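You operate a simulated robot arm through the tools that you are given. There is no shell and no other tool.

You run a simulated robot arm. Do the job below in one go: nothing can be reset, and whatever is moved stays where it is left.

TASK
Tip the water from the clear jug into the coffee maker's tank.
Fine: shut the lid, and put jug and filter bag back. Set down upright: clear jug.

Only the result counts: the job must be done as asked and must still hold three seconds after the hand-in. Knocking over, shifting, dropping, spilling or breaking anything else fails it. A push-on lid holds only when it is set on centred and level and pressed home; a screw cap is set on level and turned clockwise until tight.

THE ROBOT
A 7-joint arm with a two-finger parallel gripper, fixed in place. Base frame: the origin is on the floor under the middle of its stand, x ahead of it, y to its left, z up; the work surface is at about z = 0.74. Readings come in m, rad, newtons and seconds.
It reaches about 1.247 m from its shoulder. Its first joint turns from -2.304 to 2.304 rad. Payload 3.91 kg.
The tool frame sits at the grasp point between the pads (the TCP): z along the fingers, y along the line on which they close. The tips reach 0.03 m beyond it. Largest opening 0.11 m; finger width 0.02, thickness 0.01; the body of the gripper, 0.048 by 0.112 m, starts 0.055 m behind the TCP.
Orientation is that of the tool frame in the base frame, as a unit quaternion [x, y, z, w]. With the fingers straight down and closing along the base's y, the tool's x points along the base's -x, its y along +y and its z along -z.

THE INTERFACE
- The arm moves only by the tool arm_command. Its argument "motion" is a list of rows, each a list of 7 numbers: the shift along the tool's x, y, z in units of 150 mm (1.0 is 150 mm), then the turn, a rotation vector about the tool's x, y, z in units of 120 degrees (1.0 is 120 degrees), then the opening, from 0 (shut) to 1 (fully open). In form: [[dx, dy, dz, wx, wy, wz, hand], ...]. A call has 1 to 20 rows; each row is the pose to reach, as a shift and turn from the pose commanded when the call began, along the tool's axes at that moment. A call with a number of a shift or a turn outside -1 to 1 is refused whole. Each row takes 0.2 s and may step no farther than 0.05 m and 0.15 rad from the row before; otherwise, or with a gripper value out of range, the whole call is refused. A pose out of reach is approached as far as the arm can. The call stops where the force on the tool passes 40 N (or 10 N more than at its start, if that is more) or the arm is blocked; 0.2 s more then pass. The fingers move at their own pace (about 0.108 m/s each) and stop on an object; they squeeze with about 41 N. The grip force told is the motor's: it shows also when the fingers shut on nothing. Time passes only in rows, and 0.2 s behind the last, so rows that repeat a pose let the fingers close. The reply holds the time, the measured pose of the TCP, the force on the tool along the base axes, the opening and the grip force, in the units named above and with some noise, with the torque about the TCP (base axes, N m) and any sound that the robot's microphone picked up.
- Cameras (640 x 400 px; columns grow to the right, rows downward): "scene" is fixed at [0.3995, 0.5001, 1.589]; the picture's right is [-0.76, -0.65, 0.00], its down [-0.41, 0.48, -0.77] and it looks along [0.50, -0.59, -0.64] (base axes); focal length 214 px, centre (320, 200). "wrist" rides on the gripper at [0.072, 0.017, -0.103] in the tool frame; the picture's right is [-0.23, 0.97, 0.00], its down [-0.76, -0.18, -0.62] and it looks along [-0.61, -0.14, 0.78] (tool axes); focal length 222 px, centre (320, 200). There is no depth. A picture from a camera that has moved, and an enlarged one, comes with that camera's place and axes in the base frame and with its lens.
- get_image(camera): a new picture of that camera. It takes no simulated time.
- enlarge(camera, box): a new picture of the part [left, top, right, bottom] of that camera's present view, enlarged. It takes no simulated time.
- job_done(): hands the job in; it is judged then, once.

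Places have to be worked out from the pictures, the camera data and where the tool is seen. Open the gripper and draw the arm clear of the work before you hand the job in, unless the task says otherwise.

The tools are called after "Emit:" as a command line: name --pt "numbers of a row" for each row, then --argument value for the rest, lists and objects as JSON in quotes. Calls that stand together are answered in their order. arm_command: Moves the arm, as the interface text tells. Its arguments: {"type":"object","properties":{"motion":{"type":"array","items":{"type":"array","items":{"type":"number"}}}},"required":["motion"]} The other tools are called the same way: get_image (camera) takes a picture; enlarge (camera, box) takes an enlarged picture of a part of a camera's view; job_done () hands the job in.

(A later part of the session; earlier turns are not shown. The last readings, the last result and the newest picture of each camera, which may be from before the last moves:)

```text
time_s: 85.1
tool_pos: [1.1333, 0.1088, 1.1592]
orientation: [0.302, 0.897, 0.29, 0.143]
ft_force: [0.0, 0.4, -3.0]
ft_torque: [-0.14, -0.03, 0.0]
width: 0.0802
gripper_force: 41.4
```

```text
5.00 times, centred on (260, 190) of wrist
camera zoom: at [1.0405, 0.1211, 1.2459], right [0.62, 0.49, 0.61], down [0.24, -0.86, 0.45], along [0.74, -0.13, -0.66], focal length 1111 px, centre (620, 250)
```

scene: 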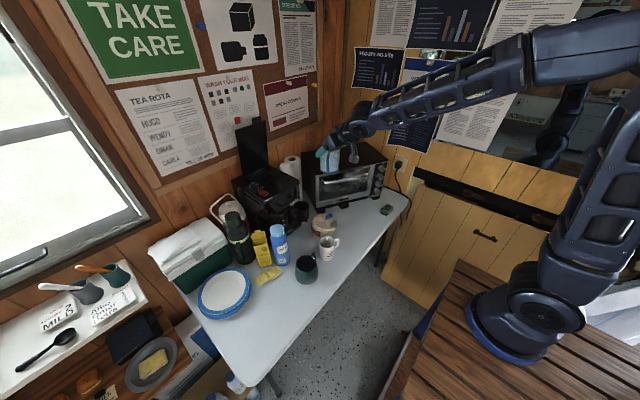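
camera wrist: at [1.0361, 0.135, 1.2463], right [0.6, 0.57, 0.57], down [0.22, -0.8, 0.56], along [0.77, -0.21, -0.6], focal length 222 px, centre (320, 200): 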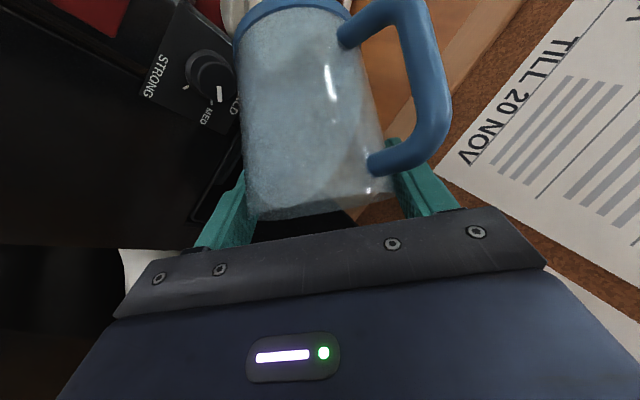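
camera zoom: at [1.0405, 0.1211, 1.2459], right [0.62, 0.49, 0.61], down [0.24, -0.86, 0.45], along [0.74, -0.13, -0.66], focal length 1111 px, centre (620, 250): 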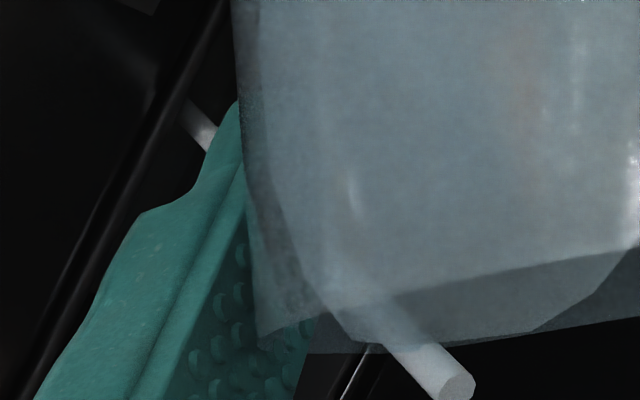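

The stream goes into the opening about 1 cm or more behind its front edge. I'm continuing at the same slow rate to 64° with short pauses.

Emit:
arm_command --pt "-0.0063 -0.0116 0.0074 -0.0091 0.0106 0.0091 0" --pt "-0.0125 -0.0232 0.0147 -0.0182 0.0212 0.0182 0" --pt "-0.0125 -0.0232 0.0147 -0.0182 0.0212 0.0182 0" --pt "-0.0187 -0.035 0.0223 -0.0274 0.0318 0.0272 0" --pt "-0.0248 -0.0468 0.0299 -0.0365 0.0424 0.0363 0" --pt "-0.0248 -0.0468 0.0299 -0.0365 0.0424 0.0363 0" --pt "-0.032 -0.0587 0.0367 -0.0456 0.053 0.0454 0" --pt "-0.0391 -0.0706 0.0435 -0.0547 0.0636 0.0545 0" --pt "-0.0391 -0.0706 0.0435 -0.0547 0.0636 0.0545 0"

Emit:
enlarge --camera "scene" --box '[235, 140, 295, 195]'

Emit:
enlarge --camera "wrist" --box '[150, 40, 440, 230]'

```text
time_s: 87.1
tool_pos: [1.1358, 0.1022, 1.1485]
orientation: [0.323, 0.868, 0.368, 0.082]
ft_force: [-0.3, -0.4, -2.8]
ft_torque: [-0.08, -0.09, 0.03]
width: 0.0805
gripper_force: 41.0
```

```text
7.27 times, centred on (265, 168) of scene
camera zoom: at [0.3995, 0.5001, 1.589], right [-0.76, -0.65, 0.0], down [-0.41, 0.48, -0.77], along [0.5, -0.59, -0.64], focal length 1560 px, centre (720, 436)
```

zoom: 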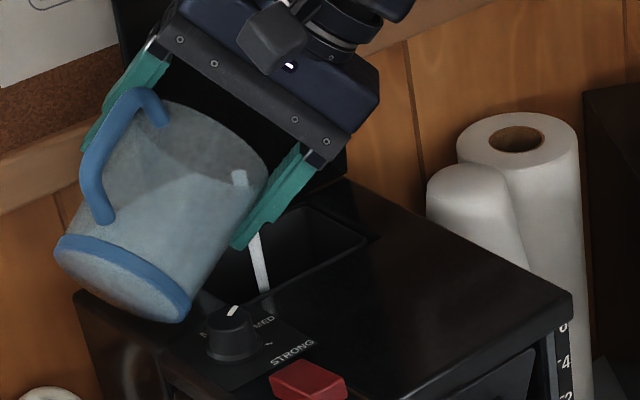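

```text
2.11 times, centred on (295, 135) of wrist
camera zoom: at [1.0491, 0.0957, 1.2414], right [0.66, 0.36, 0.65], down [0.26, -0.93, 0.25], along [0.7, 0.01, -0.71], focal length 468 px, centre (373, 337)
```

zoom: 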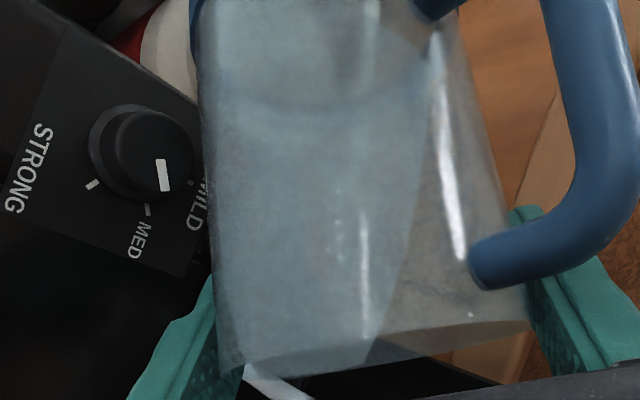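

Still pouring cleanly into the opening. I'm going on to 80° at the same pace.

Emit:
arm_command --pt "-0.0093 -0.0108 0.0033 -0.0091 0.0106 0.0091 0" --pt "-0.0186 -0.0216 0.0065 -0.0182 0.0212 0.0182 0" --pt "-0.0284 -0.0319 0.0087 -0.0274 0.0318 0.0272 0" --pt "-0.0382 -0.0422 0.0109 -0.0365 0.0424 0.0363 0" --pt "-0.0487 -0.0535 0.0136 -0.0456 0.053 0.0454 0" --pt "-0.0591 -0.0647 0.0163 -0.0547 0.0636 0.0545 0" --pt "-0.0695 -0.0753 0.0182 -0.0638 0.0742 0.0635 0" --pt "-0.0798 -0.0858 0.0201 -0.073 0.0848 0.0726 0" --pt "-0.0798 -0.0858 0.0201 -0.073 0.0848 0.0726 0" --pt "-0.0798 -0.0858 0.0201 -0.073 0.0848 0.0726 0"

Emit:
enlarge --camera "scene" --box '[235, 140, 295, 195]'

Emit:
enlarge --camera "wrist" --box '[150, 40, 440, 230]'

```text
time_s: 89.3
tool_pos: [1.1401, 0.0893, 1.1369]
orientation: [0.348, 0.813, 0.467, 0.002]
ft_force: [-1.0, 0.4, -1.5]
ft_torque: [-0.11, -0.03, -0.02]
width: 0.0802
gripper_force: 40.9
```

```text
7.27 times, centred on (265, 168) of scene
camera zoom: at [0.3995, 0.5001, 1.589], right [-0.76, -0.65, 0.0], down [-0.41, 0.48, -0.77], along [0.5, -0.59, -0.64], focal length 1560 px, centre (720, 436)
```

zoom: 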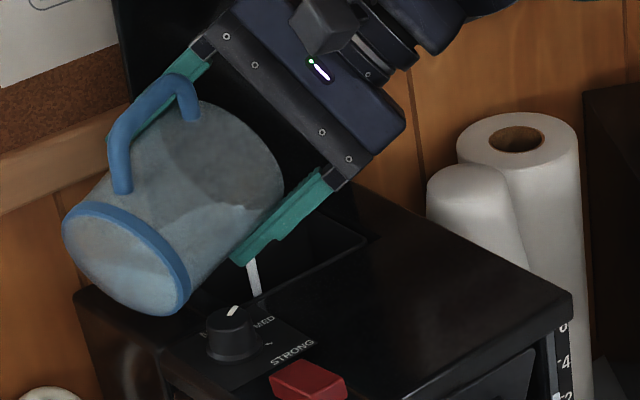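

```text
2.11 times, centred on (295, 135) of wrist
camera zoom: at [1.061, 0.0582, 1.2312], right [0.72, 0.19, 0.67], down [0.27, -0.96, -0.03], along [0.64, 0.2, -0.74], focal length 468 px, centre (373, 337)
```

zoom: 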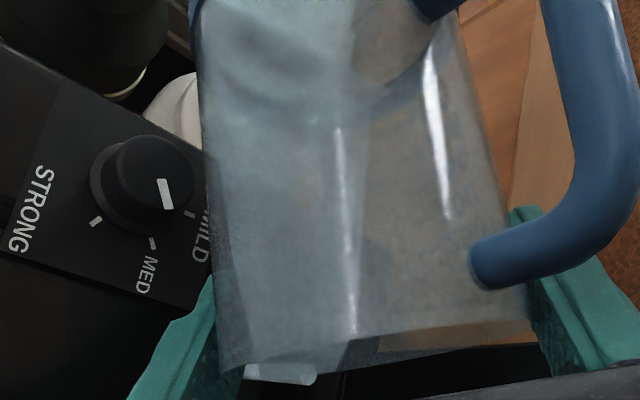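

Still flowing, with less water left. I'm continuing to 96°.

Emit:
arm_command --pt "-0.0122 -0.0085 -0.0024 -0.0091 0.0106 0.0091 0" --pt "-0.0244 -0.0169 -0.0047 -0.0182 0.0212 0.0182 0" --pt "-0.0367 -0.0256 -0.0069 -0.0274 0.0318 0.0272 0" --pt "-0.049 -0.0342 -0.009 -0.0365 0.0424 0.0363 0" --pt "-0.0606 -0.0414 -0.0123 -0.0456 0.053 0.0454 0" --pt "-0.0722 -0.0485 -0.0156 -0.0547 0.0636 0.0545 0" --pt "-0.0836 -0.0537 -0.0209 -0.0638 0.0742 0.0635 0" --pt "-0.0949 -0.0589 -0.0261 -0.073 0.0848 0.0726 0" --pt "-0.0949 -0.0589 -0.0261 -0.073 0.0848 0.0726 0" --pt "-0.0949 -0.0589 -0.0261 -0.073 0.0848 0.0726 0"

Emit:
enlarge --camera "scene" --box '[235, 140, 295, 195]'

Emit:
enlarge --camera "wrist" --box '[150, 40, 440, 230]'

```text
time_s: 91.5
tool_pos: [1.1435, 0.0753, 1.1283]
orientation: [0.365, 0.744, 0.554, -0.079]
ft_force: [0.5, 0.5, -1.4]
ft_torque: [-0.01, 0.0, -0.02]
width: 0.0801
gripper_force: 41.2
```

```text
7.27 times, centred on (265, 168) of scene
camera zoom: at [0.3995, 0.5001, 1.589], right [-0.76, -0.65, 0.0], down [-0.41, 0.48, -0.77], along [0.5, -0.59, -0.64], focal length 1560 px, centre (720, 436)
```

zoom: 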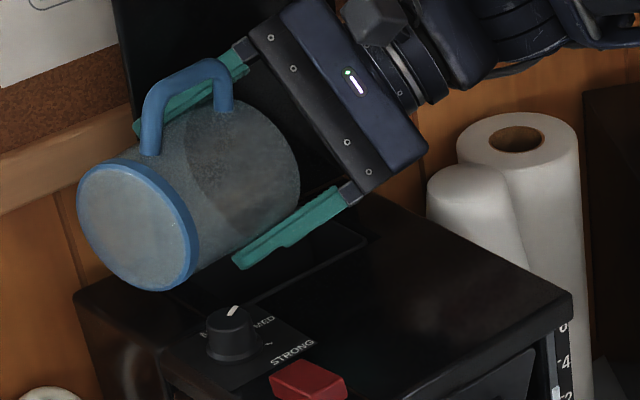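

```text
2.11 times, centred on (295, 135) of wrist
camera zoom: at [1.0736, 0.0193, 1.217], right [0.78, 0.01, 0.63], down [0.26, -0.92, -0.3], along [0.57, 0.4, -0.72], focal length 468 px, centre (373, 337)
```

zoom: 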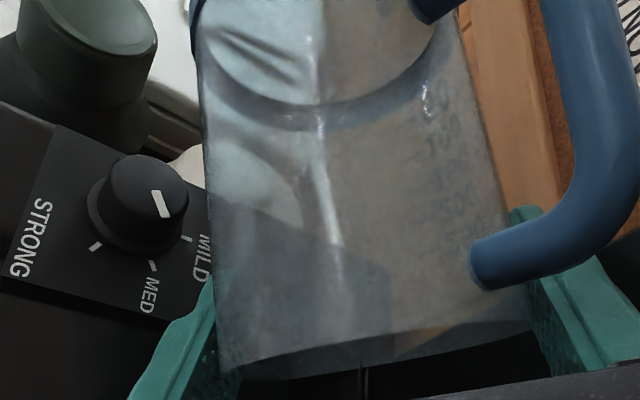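

The jug looks empty at 96°. I'm tipping a bit further to 108° and holding to drain the last drops.

Emit:
arm_command --pt "-0.0085 0.0075 -0.0171 -0.0137 0.0159 0.0136 0" --pt "-0.0169 0.0149 -0.0342 -0.0274 0.0318 0.0272 0" --pt "-0.0263 0.021 -0.0507 -0.041 0.0477 0.0409 0" --pt "-0.0356 0.0272 -0.0672 -0.0547 0.0636 0.0545 0" --pt "-0.0356 0.0272 -0.0672 -0.0547 0.0636 0.0545 0" --pt "-0.0356 0.0272 -0.0672 -0.0547 0.0636 0.0545 0" --pt "-0.0356 0.0272 -0.0672 -0.0547 0.0636 0.0545 0" --pt "-0.0356 0.0272 -0.0672 -0.0547 0.0636 0.0545 0" --pt "-0.0356 0.0272 -0.0672 -0.0547 0.0636 0.0545 0"

Emit:
enlarge --camera "scene" --box '[235, 140, 295, 195]'

Emit:
enlarge --camera "wrist" --box '[150, 40, 440, 230]'

```text
time_s: 93.5
tool_pos: [1.1476, 0.065, 1.1315]
orientation: [0.373, 0.682, 0.613, -0.14]
ft_force: [-13.1, 5.0, -5.3]
ft_torque: [-0.24, -0.17, 0.54]
width: 0.0798
gripper_force: 41.6
```

```text
7.27 times, centred on (265, 168) of scene
camera zoom: at [0.3995, 0.5001, 1.589], right [-0.76, -0.65, 0.0], down [-0.41, 0.48, -0.77], along [0.5, -0.59, -0.64], focal length 1560 px, centre (720, 436)
```

zoom: 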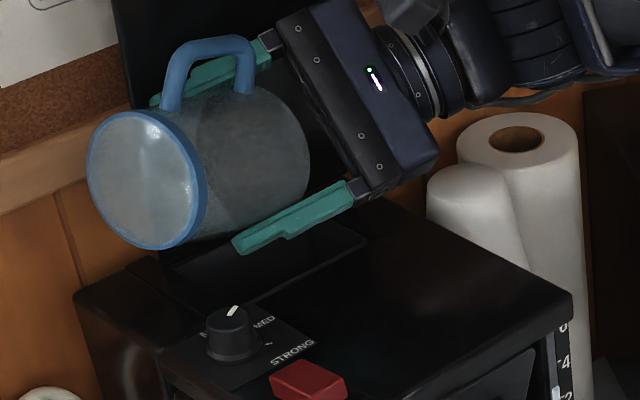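

```text
2.11 times, centred on (295, 135) of wrist
camera zoom: at [1.0823, -0.0084, 1.2125], right [0.82, -0.11, 0.57], down [0.23, -0.84, -0.49], along [0.53, 0.54, -0.66], focal length 468 px, centre (373, 337)
```

zoom: 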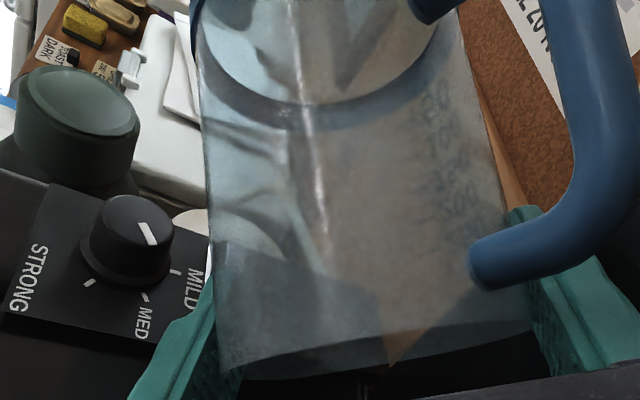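

The gripper is lightly touching the lid, and the jug is clearly empty. I'm backing away from the lid first and then rotating the jug upright, moving up and back.

Emit:
arm_command --pt "0.068 -0.068 -0.027 0 0 0 0" --pt "0.136 -0.136 -0.053 0 0 0 0" --pt "0.188 -0.118 -0.056 0.0352 -0.0409 -0.035 0" --pt "0.24 -0.1 -0.059 0.0703 -0.0817 -0.0701 0" --pt "0.292 -0.081 -0.062 0.1055 -0.1226 -0.1051 0" --pt "0.344 -0.063 -0.065 0.1406 -0.1634 -0.1402 0" --pt "0.396 -0.045 -0.068 0.1758 -0.2043 -0.1752 0" --pt "0.447 -0.027 -0.07 0.211 -0.2452 -0.2102 0" --pt "0.499 -0.009 -0.073 0.2461 -0.286 -0.2453 0" --pt "0.551 0.01 -0.076 0.2813 -0.3269 -0.2803 0" --pt "0.603 0.028 -0.079 0.3164 -0.3677 -0.3154 0" --pt "0.655 0.046 -0.082 0.3516 -0.4086 -0.3504 0" --pt "0.707 0.064 -0.085 0.3868 -0.4495 -0.3854 0" --pt "0.759 0.082 -0.088 0.4219 -0.4903 -0.4205 0" --pt "0.811 0.101 -0.091 0.4571 -0.5312 -0.4555 0" --pt "0.863 0.119 -0.093 0.4923 -0.572 -0.4905 0"

Emit:
enlarge --camera "scene" --box '[215, 100, 345, 210]'

Emit:
get_image --camera "wrist"

```text
time_s: 96.9
tool_pos: [1.0677, 0.094, 1.2312]
orientation: [0.172, 0.908, -0.072, 0.376]
ft_force: [0.2, -1.4, -0.8]
ft_torque: [0.05, 0.04, 0.04]
width: 0.0798
gripper_force: 40.9
```

```text
3.64 times, centred on (280, 155) of scene
camera zoom: at [0.3995, 0.5001, 1.589], right [-0.76, -0.65, 0.0], down [-0.41, 0.48, -0.77], along [0.5, -0.59, -0.64], focal length 780 px, centre (466, 364)
```

zoom: 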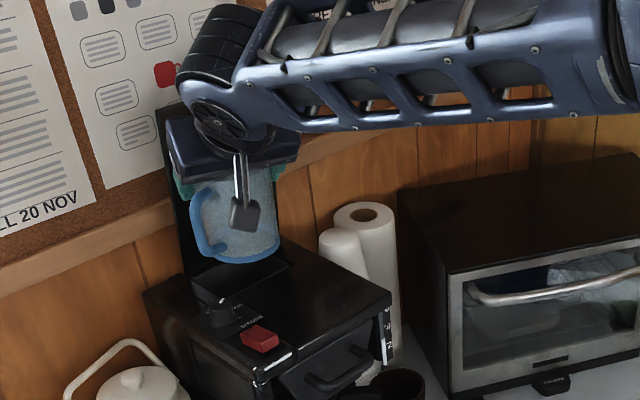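

```text
taken
camera wrist: at [0.9588, 0.1552, 1.2538], right [0.51, 0.85, 0.16], down [0.03, -0.2, 0.98], along [0.86, -0.49, -0.12], focal length 222 px, centre (320, 200)
```

wrist: 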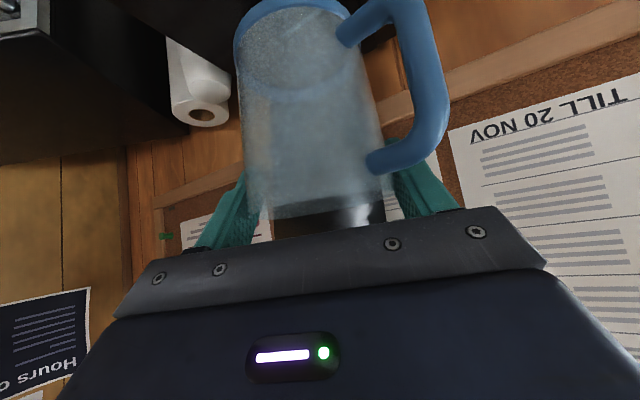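

The jug is upright and empty, orientation back to where it was before the pour. I'm carrying it back toward its spot, first straight back, then turning it +96° about the vertical.

Emit:
arm_command --pt "0.049 -0.121 -0.048 0 0 0 0" --pt "0.098 -0.242 -0.097 0 0 0 0" --pt "0.146 -0.363 -0.145 0 0 0 0" --pt "0.195 -0.485 -0.194 0 0 0 0" --pt "0.244 -0.606 -0.242 0 0 0 0" --pt "0.293 -0.727 -0.29 0 0 0 0" --pt "0.341 -0.848 -0.339 0 0 0 0" --pt "0.39 -0.969 -0.387 0 0 0 0"

Emit:
arm_command --pt "0.0485 -0.0788 -0.0089 -0.0472 -0.0001 -0.0474 0" --pt "0.097 -0.1575 -0.0178 -0.0944 -0.0002 -0.0947 0" --pt "0.1455 -0.2363 -0.0267 -0.1416 -0.0003 -0.1421 0" --pt "0.194 -0.315 -0.0357 -0.1888 -0.0005 -0.1894 0" --pt "0.2425 -0.3938 -0.0446 -0.236 -0.0006 -0.2368 0" --pt "0.291 -0.4725 -0.0535 -0.2832 -0.0007 -0.2842 0" --pt "0.3395 -0.5513 -0.0624 -0.3304 -0.0008 -0.3315 0" --pt "0.388 -0.63 -0.0713 -0.3776 -0.0009 -0.3789 0" --pt "0.4365 -0.7088 -0.0802 -0.4248 -0.001 -0.4262 0" --pt "0.485 -0.7875 -0.0892 -0.472 -0.0012 -0.4736 0" --pt "0.5335 -0.8663 -0.0981 -0.5192 -0.0013 -0.5209 0" --pt "0.582 -0.945 -0.107 -0.5664 -0.0014 -0.5683 0"

Emit:
get_image --camera "scene"

Emit:
get_image --camera "wrist"

```text
time_s: 98.7
tool_pos: [0.9383, -0.0102, 1.23]
orientation: [0.171, 0.909, -0.072, 0.374]
ft_force: [0.0, -0.2, -1.0]
ft_torque: [-0.03, -0.03, -0.04]
width: 0.08
gripper_force: 40.9
```

```text
time_s: 101.3
tool_pos: [0.818, -0.1149, 1.1819]
orientation: [-0.562, 0.734, 0.232, 0.303]
ft_force: [0.2, 0.4, -0.8]
ft_torque: [-0.02, -0.04, 0.0]
width: 0.0798
gripper_force: 41.1
```

```text
taken
```

scene: 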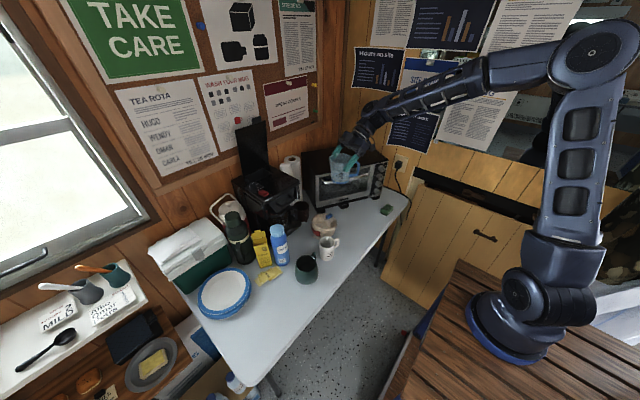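

```text
taken
camera wrist: at [0.7693, -0.2303, 1.2035], right [-0.9, 0.41, 0.16], down [0.2, 0.05, 0.98], along [0.39, 0.91, -0.12], focal length 222 px, centre (320, 200)
```

wrist: 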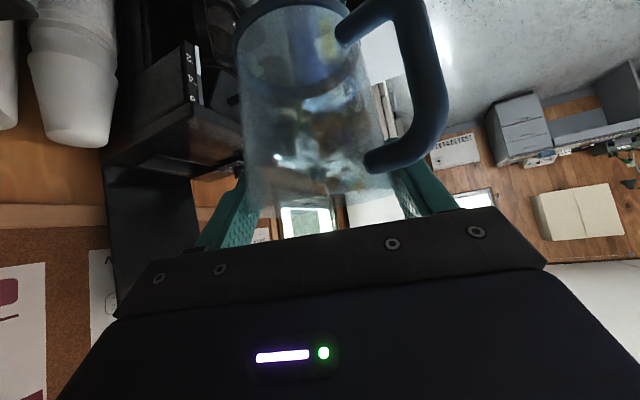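

The heading matches the original grasp. I'm moving above the jug's original spot and starting down.

Emit:
arm_command --pt "0.114 0.119 -0.114 0 0 0 0" --pt "0.228 0.237 -0.228 0 0 0 0" --pt "0.342 0.356 -0.342 0 0 0 0" --pt "0.455 0.356 -0.229 0 0 0 0" --pt "0.568 0.356 -0.115 0 0 0 0" --pt "0.681 0.356 -0.002 0 0 0 0" --pt "0.794 0.356 0.112 0 0 0 0" --pt "0.907 0.356 0.225 0 0 0 0"

Emit:
arm_command --pt "0.118 0 0.118 0 0 0 0" --pt "0.236 0 0.236 0 0 0 0" --pt "0.353 0 0.355 0 0 0 0" --pt "0.471 0 0.473 0 0 0 0" --pt "0.588 0 0.591 0 0 0 0" --pt "0.706 0 0.709 0 0 0 0"

Emit:
enlarge --camera "scene" --box '[310, 180, 400, 250]'

```text
time_s: 103.1
tool_pos: [0.7463, -0.1713, 1.0607]
orientation: [-0.561, 0.735, 0.231, 0.305]
ft_force: [0.0, -0.2, -1.4]
ft_torque: [0.0, 0.01, -0.06]
width: 0.0797
gripper_force: 41.1
```

```text
time_s: 104.5
tool_pos: [0.7469, -0.1706, 0.9108]
orientation: [-0.562, 0.733, 0.231, 0.305]
ft_force: [-0.1, 0.3, -0.2]
ft_torque: [-0.03, -0.01, 0.0]
width: 0.0797
gripper_force: 41.2
```

```text
5.71 times, centred on (355, 215) of scene
camera zoom: at [0.3995, 0.5001, 1.589], right [-0.76, -0.65, 0.0], down [-0.41, 0.48, -0.77], along [0.5, -0.59, -0.64], focal length 1226 px, centre (120, 114)
```

zoom: 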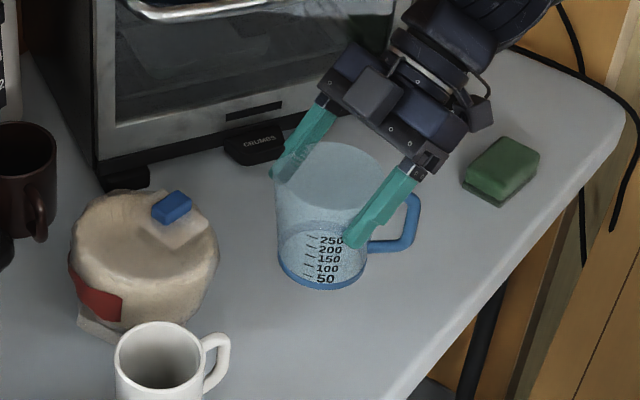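

The jug hangs over its original place. I'm lowering to just above the table and then feeling for contact.

Emit:
arm_command --pt "0.094 0 0.0945 0 0 0 0" --pt "0.188 0 0.189 0 0 0 0" --pt "0.26 0 0.261 0 0 0 0" --pt "0.315 0 0.316 0 0 0 0" --pt "0.315 0 0.316 0 0 0 0"

Emit:
arm_command --pt "0.014 0 0.0142 0 0 0 0" --pt "0.024 0 0.024 0 0 0 0" --pt "0.024 0 0.024 0 0 0 0"

Emit:
arm_command --pt "0.01 0 0.01 0 0 0 0" --pt "0.014 0 0.014 0 0 0 0" --pt "0.014 0 0.014 0 0 0 0"

Emit:
enlarge --camera "scene" --box '[330, 195, 390, 250]'

```text
time_s: 105.7
tool_pos: [0.7475, -0.1727, 0.8444]
orientation: [-0.562, 0.734, 0.231, 0.304]
ft_force: [-0.5, -0.5, 0.0]
ft_torque: [0.01, -0.02, 0.02]
width: 0.0796
gripper_force: 40.8
```

```text
time_s: 106.5
tool_pos: [0.7481, -0.1704, 0.8384]
orientation: [-0.562, 0.734, 0.232, 0.303]
ft_force: [0.1, 0.0, -1.2]
ft_torque: [0.01, -0.01, -0.01]
width: 0.0799
gripper_force: 40.7
```

```text
time_s: 107.3
tool_pos: [0.7487, -0.1705, 0.8347]
orientation: [-0.561, 0.734, 0.231, 0.305]
ft_force: [0.4, -0.6, -1.6]
ft_torque: [-0.01, 0.0, 0.0]
width: 0.0799
gripper_force: 40.9
```

```text
7.27 times, centred on (360, 222) of scene
camera zoom: at [0.3995, 0.5001, 1.589], right [-0.76, -0.65, 0.0], down [-0.41, 0.48, -0.77], along [0.5, -0.59, -0.64], focal length 1560 px, centre (29, 36)
```

zoom: 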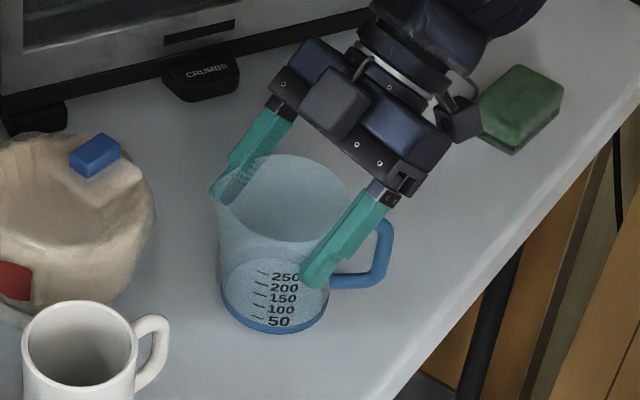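

Still free, about 9 mm to go. I'm continuing in 2 mm steps.

Emit:
arm_command --pt "0.0094 0 0.0095 0 0 0 0" --pt "0.0188 0 0.019 0 0 0 0" --pt "0.0188 0 0.019 0 0 0 0"

Emit:
arm_command --pt "0.0094 0 0.0095 0 0 0 0" --pt "0.0094 0 0.0095 0 0 0 0"

Emit:
arm_command --pt "0.0063 0 0.0063 0 0 0 0" --pt "0.0063 0 0.0063 0 0 0 0"

```text
time_s: 108.1
tool_pos: [0.7494, -0.1722, 0.8314]
orientation: [-0.561, 0.734, 0.232, 0.304]
ft_force: [-0.2, -0.5, -1.1]
ft_torque: [0.01, -0.02, 0.03]
width: 0.0797
gripper_force: 41.8
```

```text
time_s: 108.7
tool_pos: [0.7488, -0.171, 0.8289]
orientation: [-0.561, 0.734, 0.232, 0.305]
ft_force: [0.6, -0.1, -0.8]
ft_torque: [-0.03, -0.03, 0.01]
width: 0.0797
gripper_force: 41.3
```

```text
time_s: 109.3
tool_pos: [0.7475, -0.1714, 0.8278]
orientation: [-0.561, 0.734, 0.232, 0.304]
ft_force: [-0.1, -0.3, 3.4]
ft_torque: [0.12, 0.01, 0.02]
width: 0.08
gripper_force: 41.0
```

Contact with the table at z≈0.828. I'm settling half a millimetre more and opening the fingers gently.

Emit:
arm_command --pt "0.003 0 0.003 0 0 0 0" --pt "0.003 0 0.003 0 0 0 0.72" --pt "0.003 0 0.003 0 0 0 0.76" --pt "0.003 0 0.003 0 0 0 0.82" --pt "0.003 0 0.003 0 0 0 0.9" --pt "0.003 0 0.003 0 0 0 1.0" --pt "0.003 0 0.003 0 0 0 1.0"

Emit:
get_image --camera "wrist"

Emit:
enlarge --camera "scene" --box '[330, 195, 390, 250]'

```text
time_s: 110.9
tool_pos: [0.7478, -0.1703, 0.8267]
orientation: [-0.561, 0.734, 0.232, 0.304]
ft_force: [-0.7, 0.4, 0.9]
ft_torque: [0.01, 0.01, 0.03]
width: 0.1099
gripper_force: 0.0
```

```text
taken
camera wrist: at [0.6993, -0.2862, 0.85], right [-0.9, 0.41, 0.16], down [0.2, 0.05, 0.98], along [0.39, 0.91, -0.12], focal length 222 px, centre (320, 200)
```

wrist: 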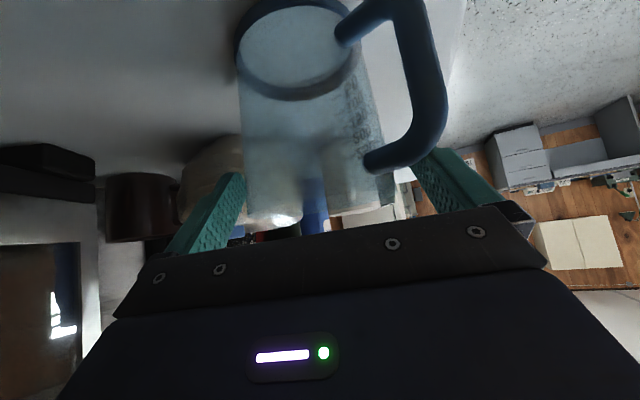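

```text
7.27 times, centred on (360, 222) of scene
camera zoom: at [0.3995, 0.5001, 1.589], right [-0.76, -0.65, 0.0], down [-0.41, 0.48, -0.77], along [0.5, -0.59, -0.64], focal length 1560 px, centre (29, 36)
```

zoom: 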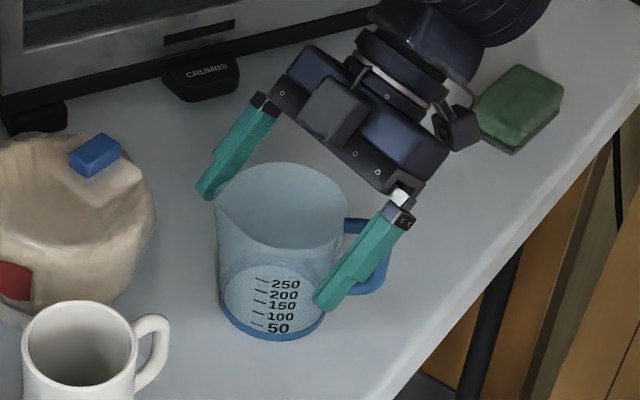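

The jug stands upright and empty on its original spot. I'm withdrawing straight back along the approach line.

Emit:
arm_command --pt "0 0 -0.08 0 0 0 1" --pt "0 0 -0.2 0 0 0 1" --pt "0 0 -0.4 0 0 0 1" --pt "0 0 -0.65 0 0 0 1" --pt "0 0 -0.9 0 0 0 1"

Emit:
arm_command --pt "-0.2 0 -0.2 0 0 0 0.8" --pt "-0.42 0 -0.42 0 0 0 0.5" --pt "-0.65 0 -0.65 0 0 0 0.2" --pt "-0.85 0 -0.85 0 0 0 0"

Emit:
get_image --camera "scene"

Emit:
enlarge --camera "scene" --box '[225, 100, 325, 210]'

```text
time_s: 112.1
tool_pos: [0.7223, -0.263, 0.9237]
orientation: [-0.561, 0.734, 0.232, 0.304]
ft_force: [-0.1, 0.3, -0.6]
ft_torque: [-0.03, 0.03, 0.0]
width: 0.1099
gripper_force: 0.0
```

```text
time_s: 113.1
tool_pos: [0.7218, -0.2628, 1.1036]
orientation: [-0.561, 0.734, 0.232, 0.305]
ft_force: [0.6, -1.2, -0.3]
ft_torque: [0.04, -0.01, 0.04]
width: 0.0
gripper_force: 37.8
```

```text
taken
```

scene: 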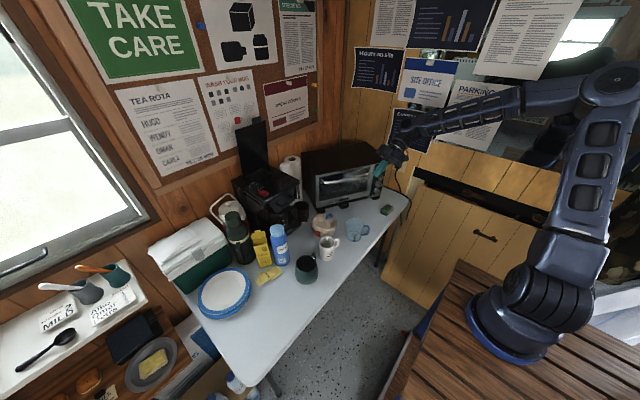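

```text
3.64 times, centred on (275, 155) of scene
camera zoom: at [0.3995, 0.5001, 1.589], right [-0.76, -0.65, 0.0], down [-0.41, 0.48, -0.77], along [0.5, -0.59, -0.64], focal length 780 px, centre (484, 364)
```

zoom: 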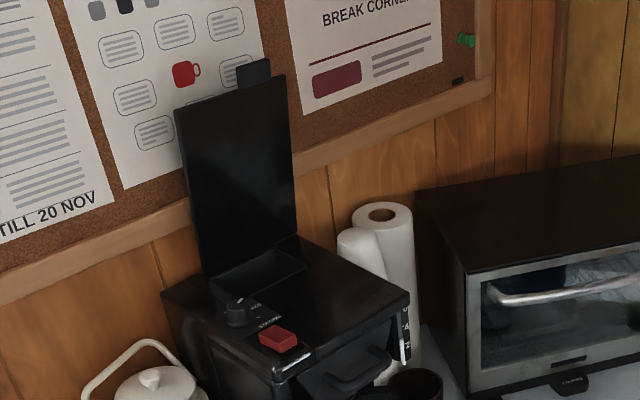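

The jug is released. I'll check the machine for spills and the water gauge before closing the lid.

Emit:
enlarge --camera "scene" --box '[235, 160, 305, 215]'

Emit:
enlarge --camera "scene" --box '[235, 115, 295, 175]'

Emit:
enlarge --camera "scene" --box '[300, 195, 400, 265]'

```text
7.27 times, centred on (270, 188) of scene
camera zoom: at [0.3995, 0.5001, 1.589], right [-0.76, -0.65, 0.0], down [-0.41, 0.48, -0.77], along [0.5, -0.59, -0.64], focal length 1560 px, centre (684, 291)
```

zoom: 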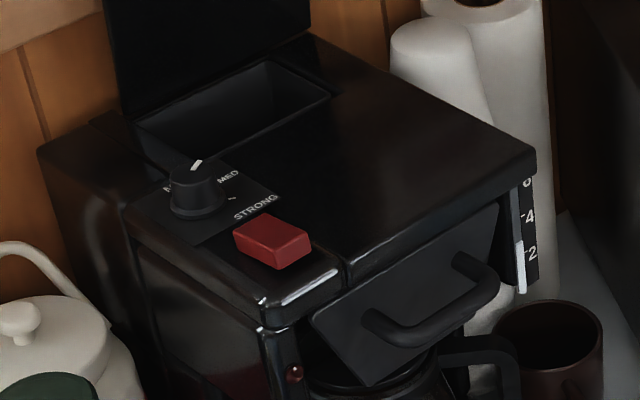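

```text
6.67 times, centred on (265, 145) of scene
camera zoom: at [0.3995, 0.5001, 1.589], right [-0.76, -0.65, 0.0], down [-0.41, 0.48, -0.77], along [0.5, -0.59, -0.64], focal length 1430 px, centre (687, 567)
```

zoom: 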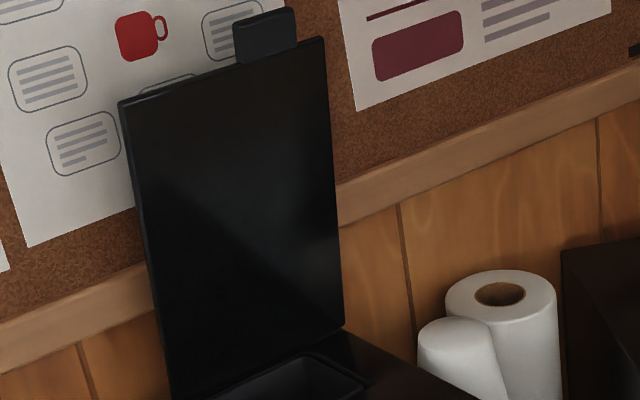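

```text
5.71 times, centred on (350, 230) of scene
camera zoom: at [0.3995, 0.5001, 1.589], right [-0.76, -0.65, 0.0], down [-0.41, 0.48, -0.77], along [0.5, -0.59, -0.64], focal length 1226 px, centre (149, 29)
```

zoom: 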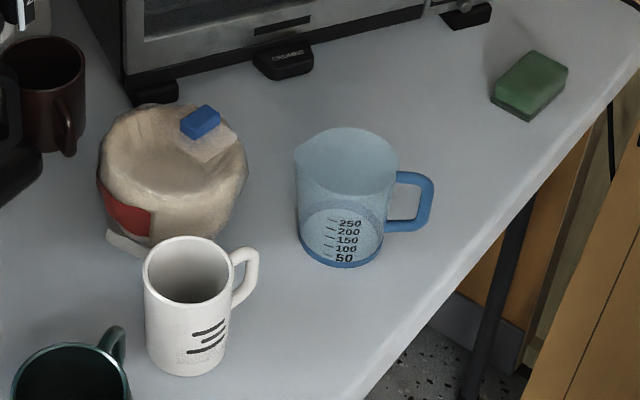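

The gauge column has risen, nothing looks spilled, and the jug is standing in place. Next is closing the lid: I'm turning the hand to heading 0° and pitch 50° and moving up to reach over the lid's top edge.

Emit:
arm_command --pt "-0.091 -0.021 0.015 0.042 0.0035 0.0461 0" --pt "-0.181 -0.043 0.03 0.084 0.0071 0.0922 0" --pt "-0.272 -0.064 0.045 0.1261 0.0106 0.1383 0" --pt "-0.363 -0.085 0.06 0.1681 0.0142 0.1844 0" --pt "-0.454 -0.107 0.075 0.2101 0.0177 0.2306 0" --pt "-0.544 -0.128 0.09 0.2521 0.0212 0.2767 0" --pt "-0.635 -0.149 0.105 0.2941 0.0248 0.3228 0" --pt "-0.726 -0.17 0.12 0.3362 0.0283 0.3689 0" --pt "-0.816 -0.192 0.135 0.3782 0.0319 0.415 0" --pt "-0.907 -0.213 0.15 0.4202 0.0354 0.4611 0"

Emit:
arm_command --pt "-0.142 0.095 0.017 0 0 0 0" --pt "-0.285 0.189 0.034 0 0 0 0" --pt "-0.427 0.284 0.051 0 0 0 0" --pt "-0.57 0.378 0.068 0 0 0 0" --pt "-0.712 0.473 0.085 0 0 0 0"

Emit:
arm_command --pt "-0.142 0.095 0.017 0 0 0 0" --pt "-0.285 0.189 0.034 0 0 0 0" --pt "-0.427 0.284 0.051 0 0 0 0" --pt "-0.57 0.378 0.068 0 0 0 0" --pt "-0.712 0.473 0.085 0 0 0 0"

Emit:
get_image --camera "scene"

Emit:
get_image --camera "wrist"

```text
time_s: 115.3
tool_pos: [0.7833, -0.1591, 1.1849]
orientation: [0.0, 0.94, -0.001, 0.342]
ft_force: [0.6, 3.3, 0.2]
ft_torque: [-0.19, 0.02, -0.18]
width: 0.0
gripper_force: 37.7
```

```text
time_s: 116.5
tool_pos: [0.8743, -0.0919, 1.2437]
orientation: [0.001, 0.94, 0.0, 0.342]
ft_force: [0.0, 0.1, -0.2]
ft_torque: [0.05, -0.03, 0.0]
width: 0.0
gripper_force: 37.6
```

```text
time_s: 117.7
tool_pos: [0.9644, -0.0211, 1.3012]
orientation: [0.002, 0.94, 0.0, 0.341]
ft_force: [-0.4, -0.1, -0.4]
ft_torque: [-0.01, -0.01, -0.02]
width: 0.0
gripper_force: 37.9
```

```text
taken
```

scene: 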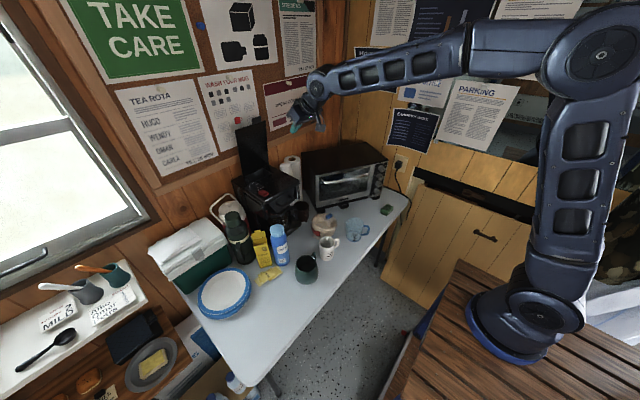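

```text
taken
camera wrist: at [0.8418, -0.0042, 1.3354], right [0.18, 0.97, 0.15], down [0.18, -0.18, 0.97], along [0.97, -0.14, -0.21], focal length 222 px, centre (320, 200)
```

wrist: 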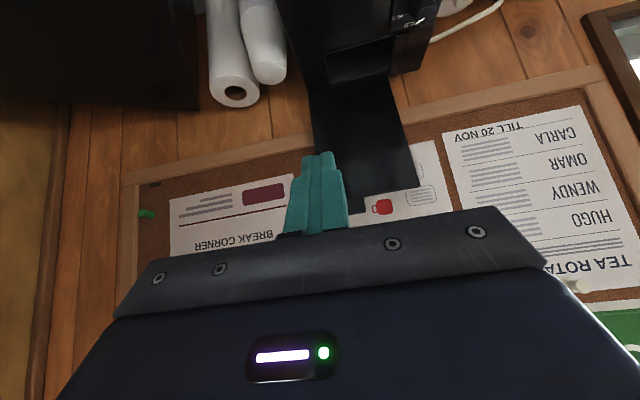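

The lid is seen face-on now. I'll enlarge to measure its top edge and tab.

Emit:
enlarge --camera "wrist" --box '[280, 60, 450, 215]'

Emit:
enlarge --camera "scene" --box '[230, 110, 290, 165]'

```text
2.58 times, centred on (365, 138) of wrist
camera zoom: at [0.8418, -0.0042, 1.3354], right [0.18, 0.97, 0.15], down [0.18, -0.18, 0.97], along [0.97, -0.14, -0.21], focal length 573 px, centre (204, 361)
```

zoom: 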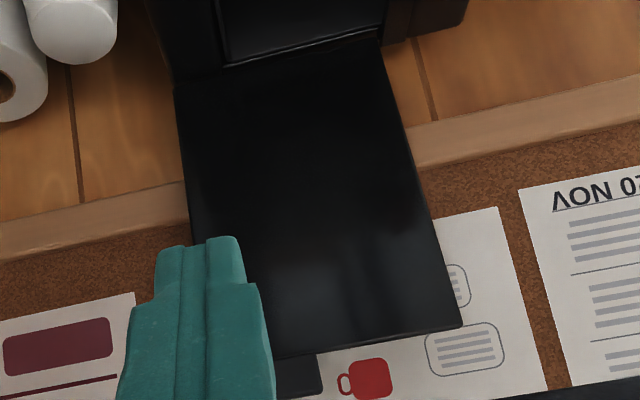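

```text
7.27 times, centred on (260, 138) of scene
camera zoom: at [0.3995, 0.5001, 1.589], right [-0.76, -0.65, 0.0], down [-0.41, 0.48, -0.77], along [0.5, -0.59, -0.64], focal length 1560 px, centre (756, 654)
```

zoom: 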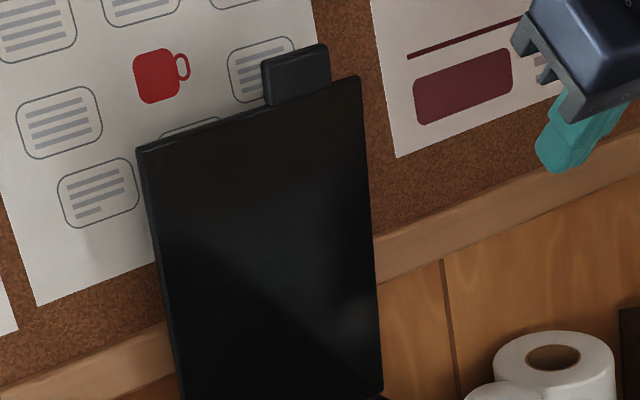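

The lid's top edge is at about x 1.18–1.187, z 1.266, and the notice board is close behind at x≈1.23, so there's about 4 cm of room. I'm moving above the lid at y≈0.05, keeping the tips high.

Emit:
arm_command --pt "-0.25 0.1 0.04 0 0 0 0" --pt "-0.5 0.2 0.08 0 0 0 0" --pt "-0.7 0.32 0.13 0 0 0 0" --pt "-0.85 0.4 0.18 0 0 0 0" --pt "-0.988 0.474 0.228 0 0 0 0"

Emit:
arm_command --pt "-0.1 0 0.18 0 0 0 0" --pt "-0.2 0 0.37 0 0 0 0" --pt "-0.31 0 0.564 0 0 0 0"

Emit:
enlarge --camera "scene" --box '[220, 90, 300, 170]'

Emit:
get_image --camera "wrist"

```text
time_s: 118.9
tool_pos: [1.0988, 0.0508, 1.3718]
orientation: [0.0, 0.94, 0.001, 0.341]
ft_force: [-0.1, -0.5, 0.2]
ft_torque: [0.01, -0.03, 0.01]
width: 0.0001
gripper_force: 37.9
```

```text
time_s: 119.7
tool_pos: [1.1881, 0.0515, 1.3394]
orientation: [0.0, 0.939, 0.001, 0.343]
ft_force: [-2.2, -0.7, 1.7]
ft_torque: [0.01, 0.04, -0.01]
width: 0.0
gripper_force: 37.1
```

```text
5.00 times, centred on (260, 130) of scene
camera zoom: at [0.3995, 0.5001, 1.589], right [-0.76, -0.65, 0.0], down [-0.41, 0.48, -0.77], along [0.5, -0.59, -0.64], focal length 1072 px, centre (620, 550)
```

zoom: 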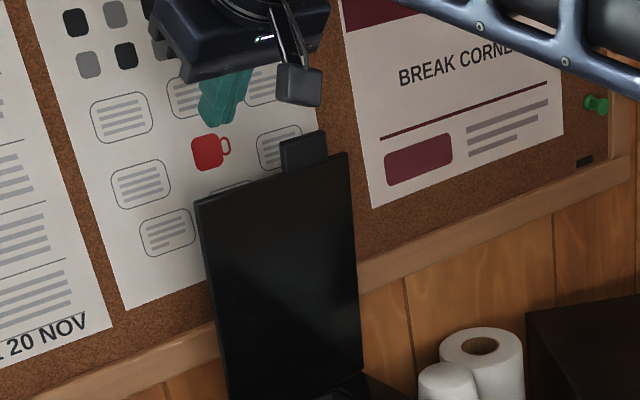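

```text
taken
camera wrist: at [1.0662, 0.0673, 1.3713], right [0.17, 0.97, 0.15], down [0.18, -0.18, 0.97], along [0.97, -0.14, -0.21], focal length 222 px, centre (320, 200)
```

wrist: 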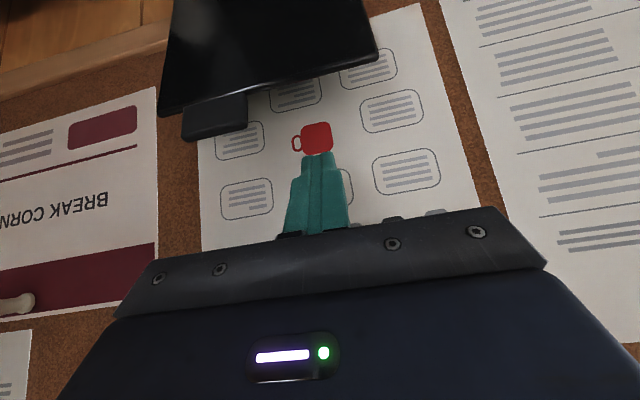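

The fingertips are above and just behind the lid's edge, with the board about 1.5 cm beyond them. I'm descending carefully behind the lid.

Emit:
arm_command --pt "0.055 0 0.072 0 0 0 0" --pt "0.11 -0.005 0.144 0 0 0 0" --pt "0.167 -0.01 0.215 0 0 0 0" --pt "0.2224 -0.01 0.287 0 0 0 0"

Emit:
enlarge --camera "scene" --box '[235, 105, 280, 150]'

Emit:
enlarge --camera "wrist" --box '[180, 20, 420, 220]'

```text
time_s: 120.7
tool_pos: [1.1908, 0.0482, 1.2823]
orientation: [0.001, 0.94, 0.001, 0.341]
ft_force: [0.3, 0.0, 1.0]
ft_torque: [-0.01, 0.01, -0.01]
width: 0.0
gripper_force: 38.1
```

```text
8.89 times, centred on (258, 128) of scene
camera zoom: at [0.3995, 0.5001, 1.589], right [-0.76, -0.65, 0.0], down [-0.41, 0.48, -0.77], along [0.5, -0.59, -0.64], focal length 1906 px, centre (876, 844)
```

zoom: 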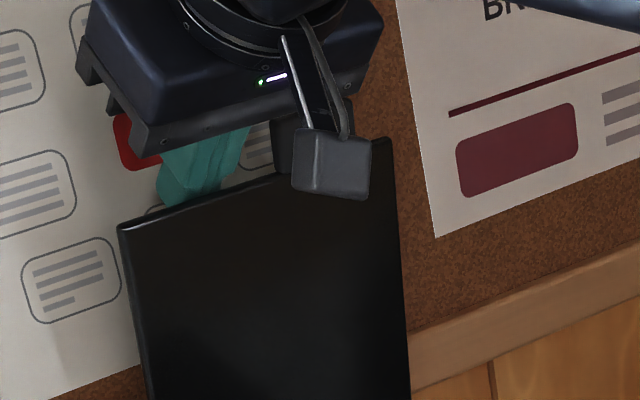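

```text
2.00 times, centred on (300, 120) of wrist
camera zoom: at [1.0689, 0.0656, 1.3151], right [0.17, 0.97, 0.15], down [0.18, -0.18, 0.97], along [0.97, -0.14, -0.21], focal length 444 px, centre (360, 360)
```

zoom: 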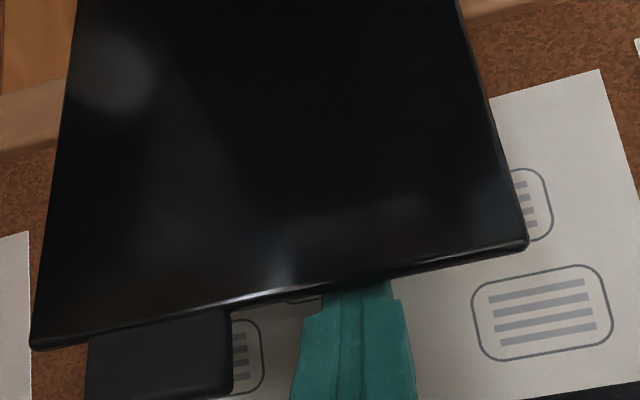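

The tips are hooked behind the lid's top edge. I'm pulling it forward along its arc by about 8° to see how it behaves.

Emit:
arm_command --pt "0.04 0 -0.02 0 0 0 0" --pt "0.081 0 -0.04 0 0 0 0" --pt "0.138 0 -0.072 0 0 0 0" --pt "0.194 0 -0.104 0 0 0 0" --pt "0.194 0 -0.104 0 0 0 0"

Emit:
enlarge --camera "scene" --box '[220, 100, 310, 200]'

Emit:
get_image --camera "wrist"

```text
time_s: 121.9
tool_pos: [1.1586, 0.0482, 1.2754]
orientation: [0.001, 0.94, 0.001, 0.342]
ft_force: [0.5, -0.1, -0.3]
ft_torque: [0.0, -0.01, 0.04]
width: 0.0
gripper_force: 38.2
```

```text
4.00 times, centred on (265, 150) of scene
camera zoom: at [0.3995, 0.5001, 1.589], right [-0.76, -0.65, 0.0], down [-0.41, 0.48, -0.77], along [0.5, -0.59, -0.64], focal length 858 px, centre (540, 400)
```

zoom: 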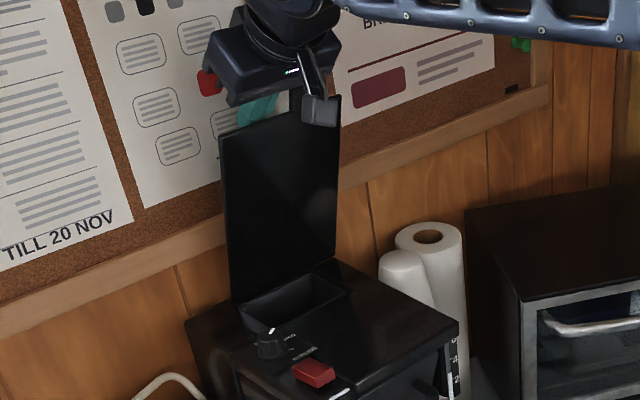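

```text
taken
camera wrist: at [1.0363, 0.0658, 1.3081], right [0.17, 0.97, 0.15], down [0.18, -0.18, 0.97], along [0.97, -0.14, -0.21], focal length 222 px, centre (320, 200)
```

wrist: 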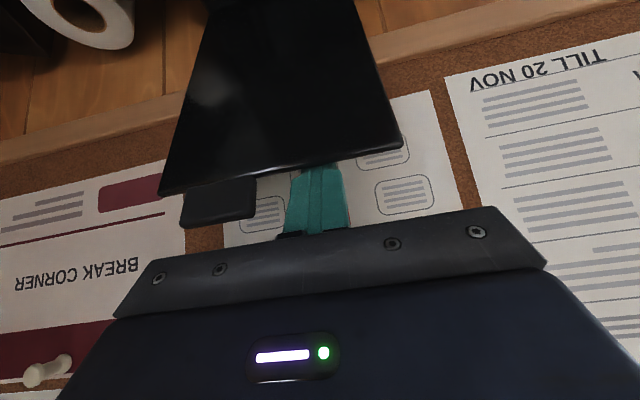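

The lid follows smoothly at about 75° with almost no force. I'm continuing the arc down to about 50°.

Emit:
arm_command --pt "0.058 0 -0.027 0 0 0 0" --pt "0.117 0 -0.054 0 0 0 0" --pt "0.178 0 -0.076 0 0 0 0" --pt "0.238 0 -0.098 0 0 0 0" --pt "0.301 0 -0.114 0 0 0 0" --pt "0.364 0 -0.13 0 0 0 0" --pt "0.427 0 -0.14 0 0 0 0" --pt "0.491 0 -0.151 0 0 0 0" --pt "0.556 0 -0.156 0 0 0 0" --pt "0.62 0 -0.161 0 0 0 0"

Emit:
enlarge --camera "scene" --box '[220, 100, 310, 200]'

Emit:
get_image --camera "wrist"

```text
time_s: 124.1
tool_pos: [1.0722, 0.0481, 1.232]
orientation: [0.0, 0.94, 0.0, 0.342]
ft_force: [0.0, -0.5, -0.8]
ft_torque: [-0.03, 0.01, 0.02]
width: 0.0
gripper_force: 37.6
```

```text
4.00 times, centred on (265, 150) of scene
camera zoom: at [0.3995, 0.5001, 1.589], right [-0.76, -0.65, 0.0], down [-0.41, 0.48, -0.77], along [0.5, -0.59, -0.64], focal length 858 px, centre (540, 400)
```

zoom: 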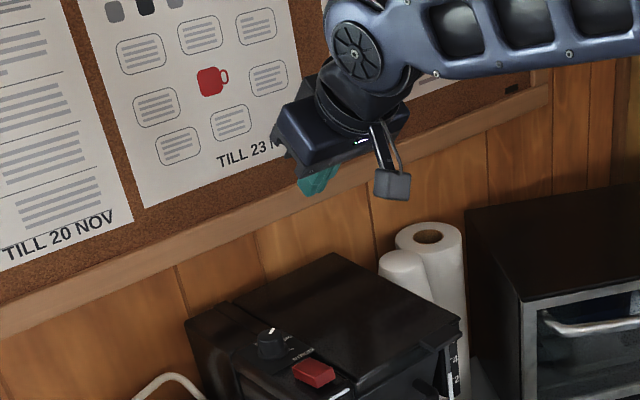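

```text
taken
camera wrist: at [0.9492, 0.0657, 1.2662], right [0.17, 0.97, 0.15], down [0.18, -0.18, 0.97], along [0.97, -0.14, -0.21], focal length 222 px, centre (320, 200)
```

wrist: 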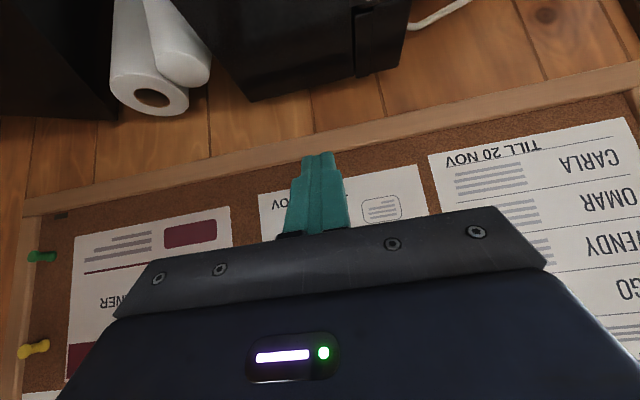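

The lid dropped shut by itself once past its balance point. I'll check that it lies flat.

Emit:
enlarge --camera "scene" --box '[228, 155, 313, 212]'

Emit:
enlarge --camera "scene" --box '[260, 170, 310, 205]'

```text
7.02 times, centred on (270, 184) of scene
camera zoom: at [0.3995, 0.5001, 1.589], right [-0.76, -0.65, 0.0], down [-0.41, 0.48, -0.77], along [0.5, -0.59, -0.64], focal length 1505 px, centre (667, 316)
```

zoom: 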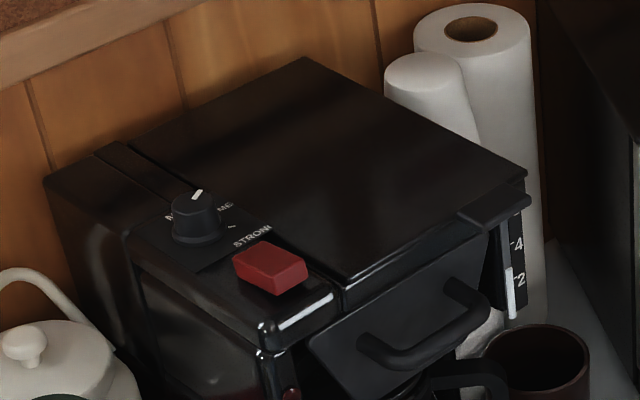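

```text
11.43 times, centred on (285, 188) of scene
camera zoom: at [0.3995, 0.5001, 1.589], right [-0.76, -0.65, 0.0], down [-0.41, 0.48, -0.77], along [0.5, -0.59, -0.64], focal length 2451 px, centre (720, 343)
```

zoom: 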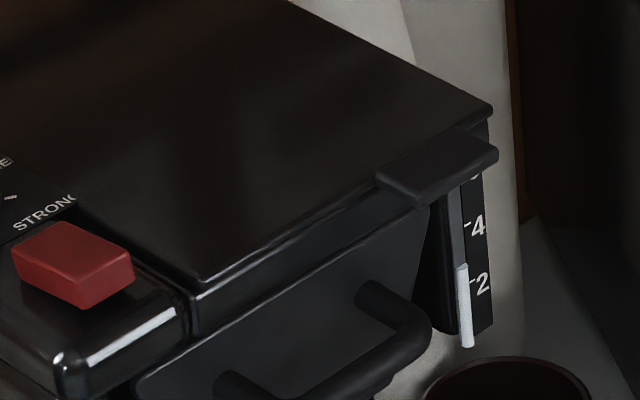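

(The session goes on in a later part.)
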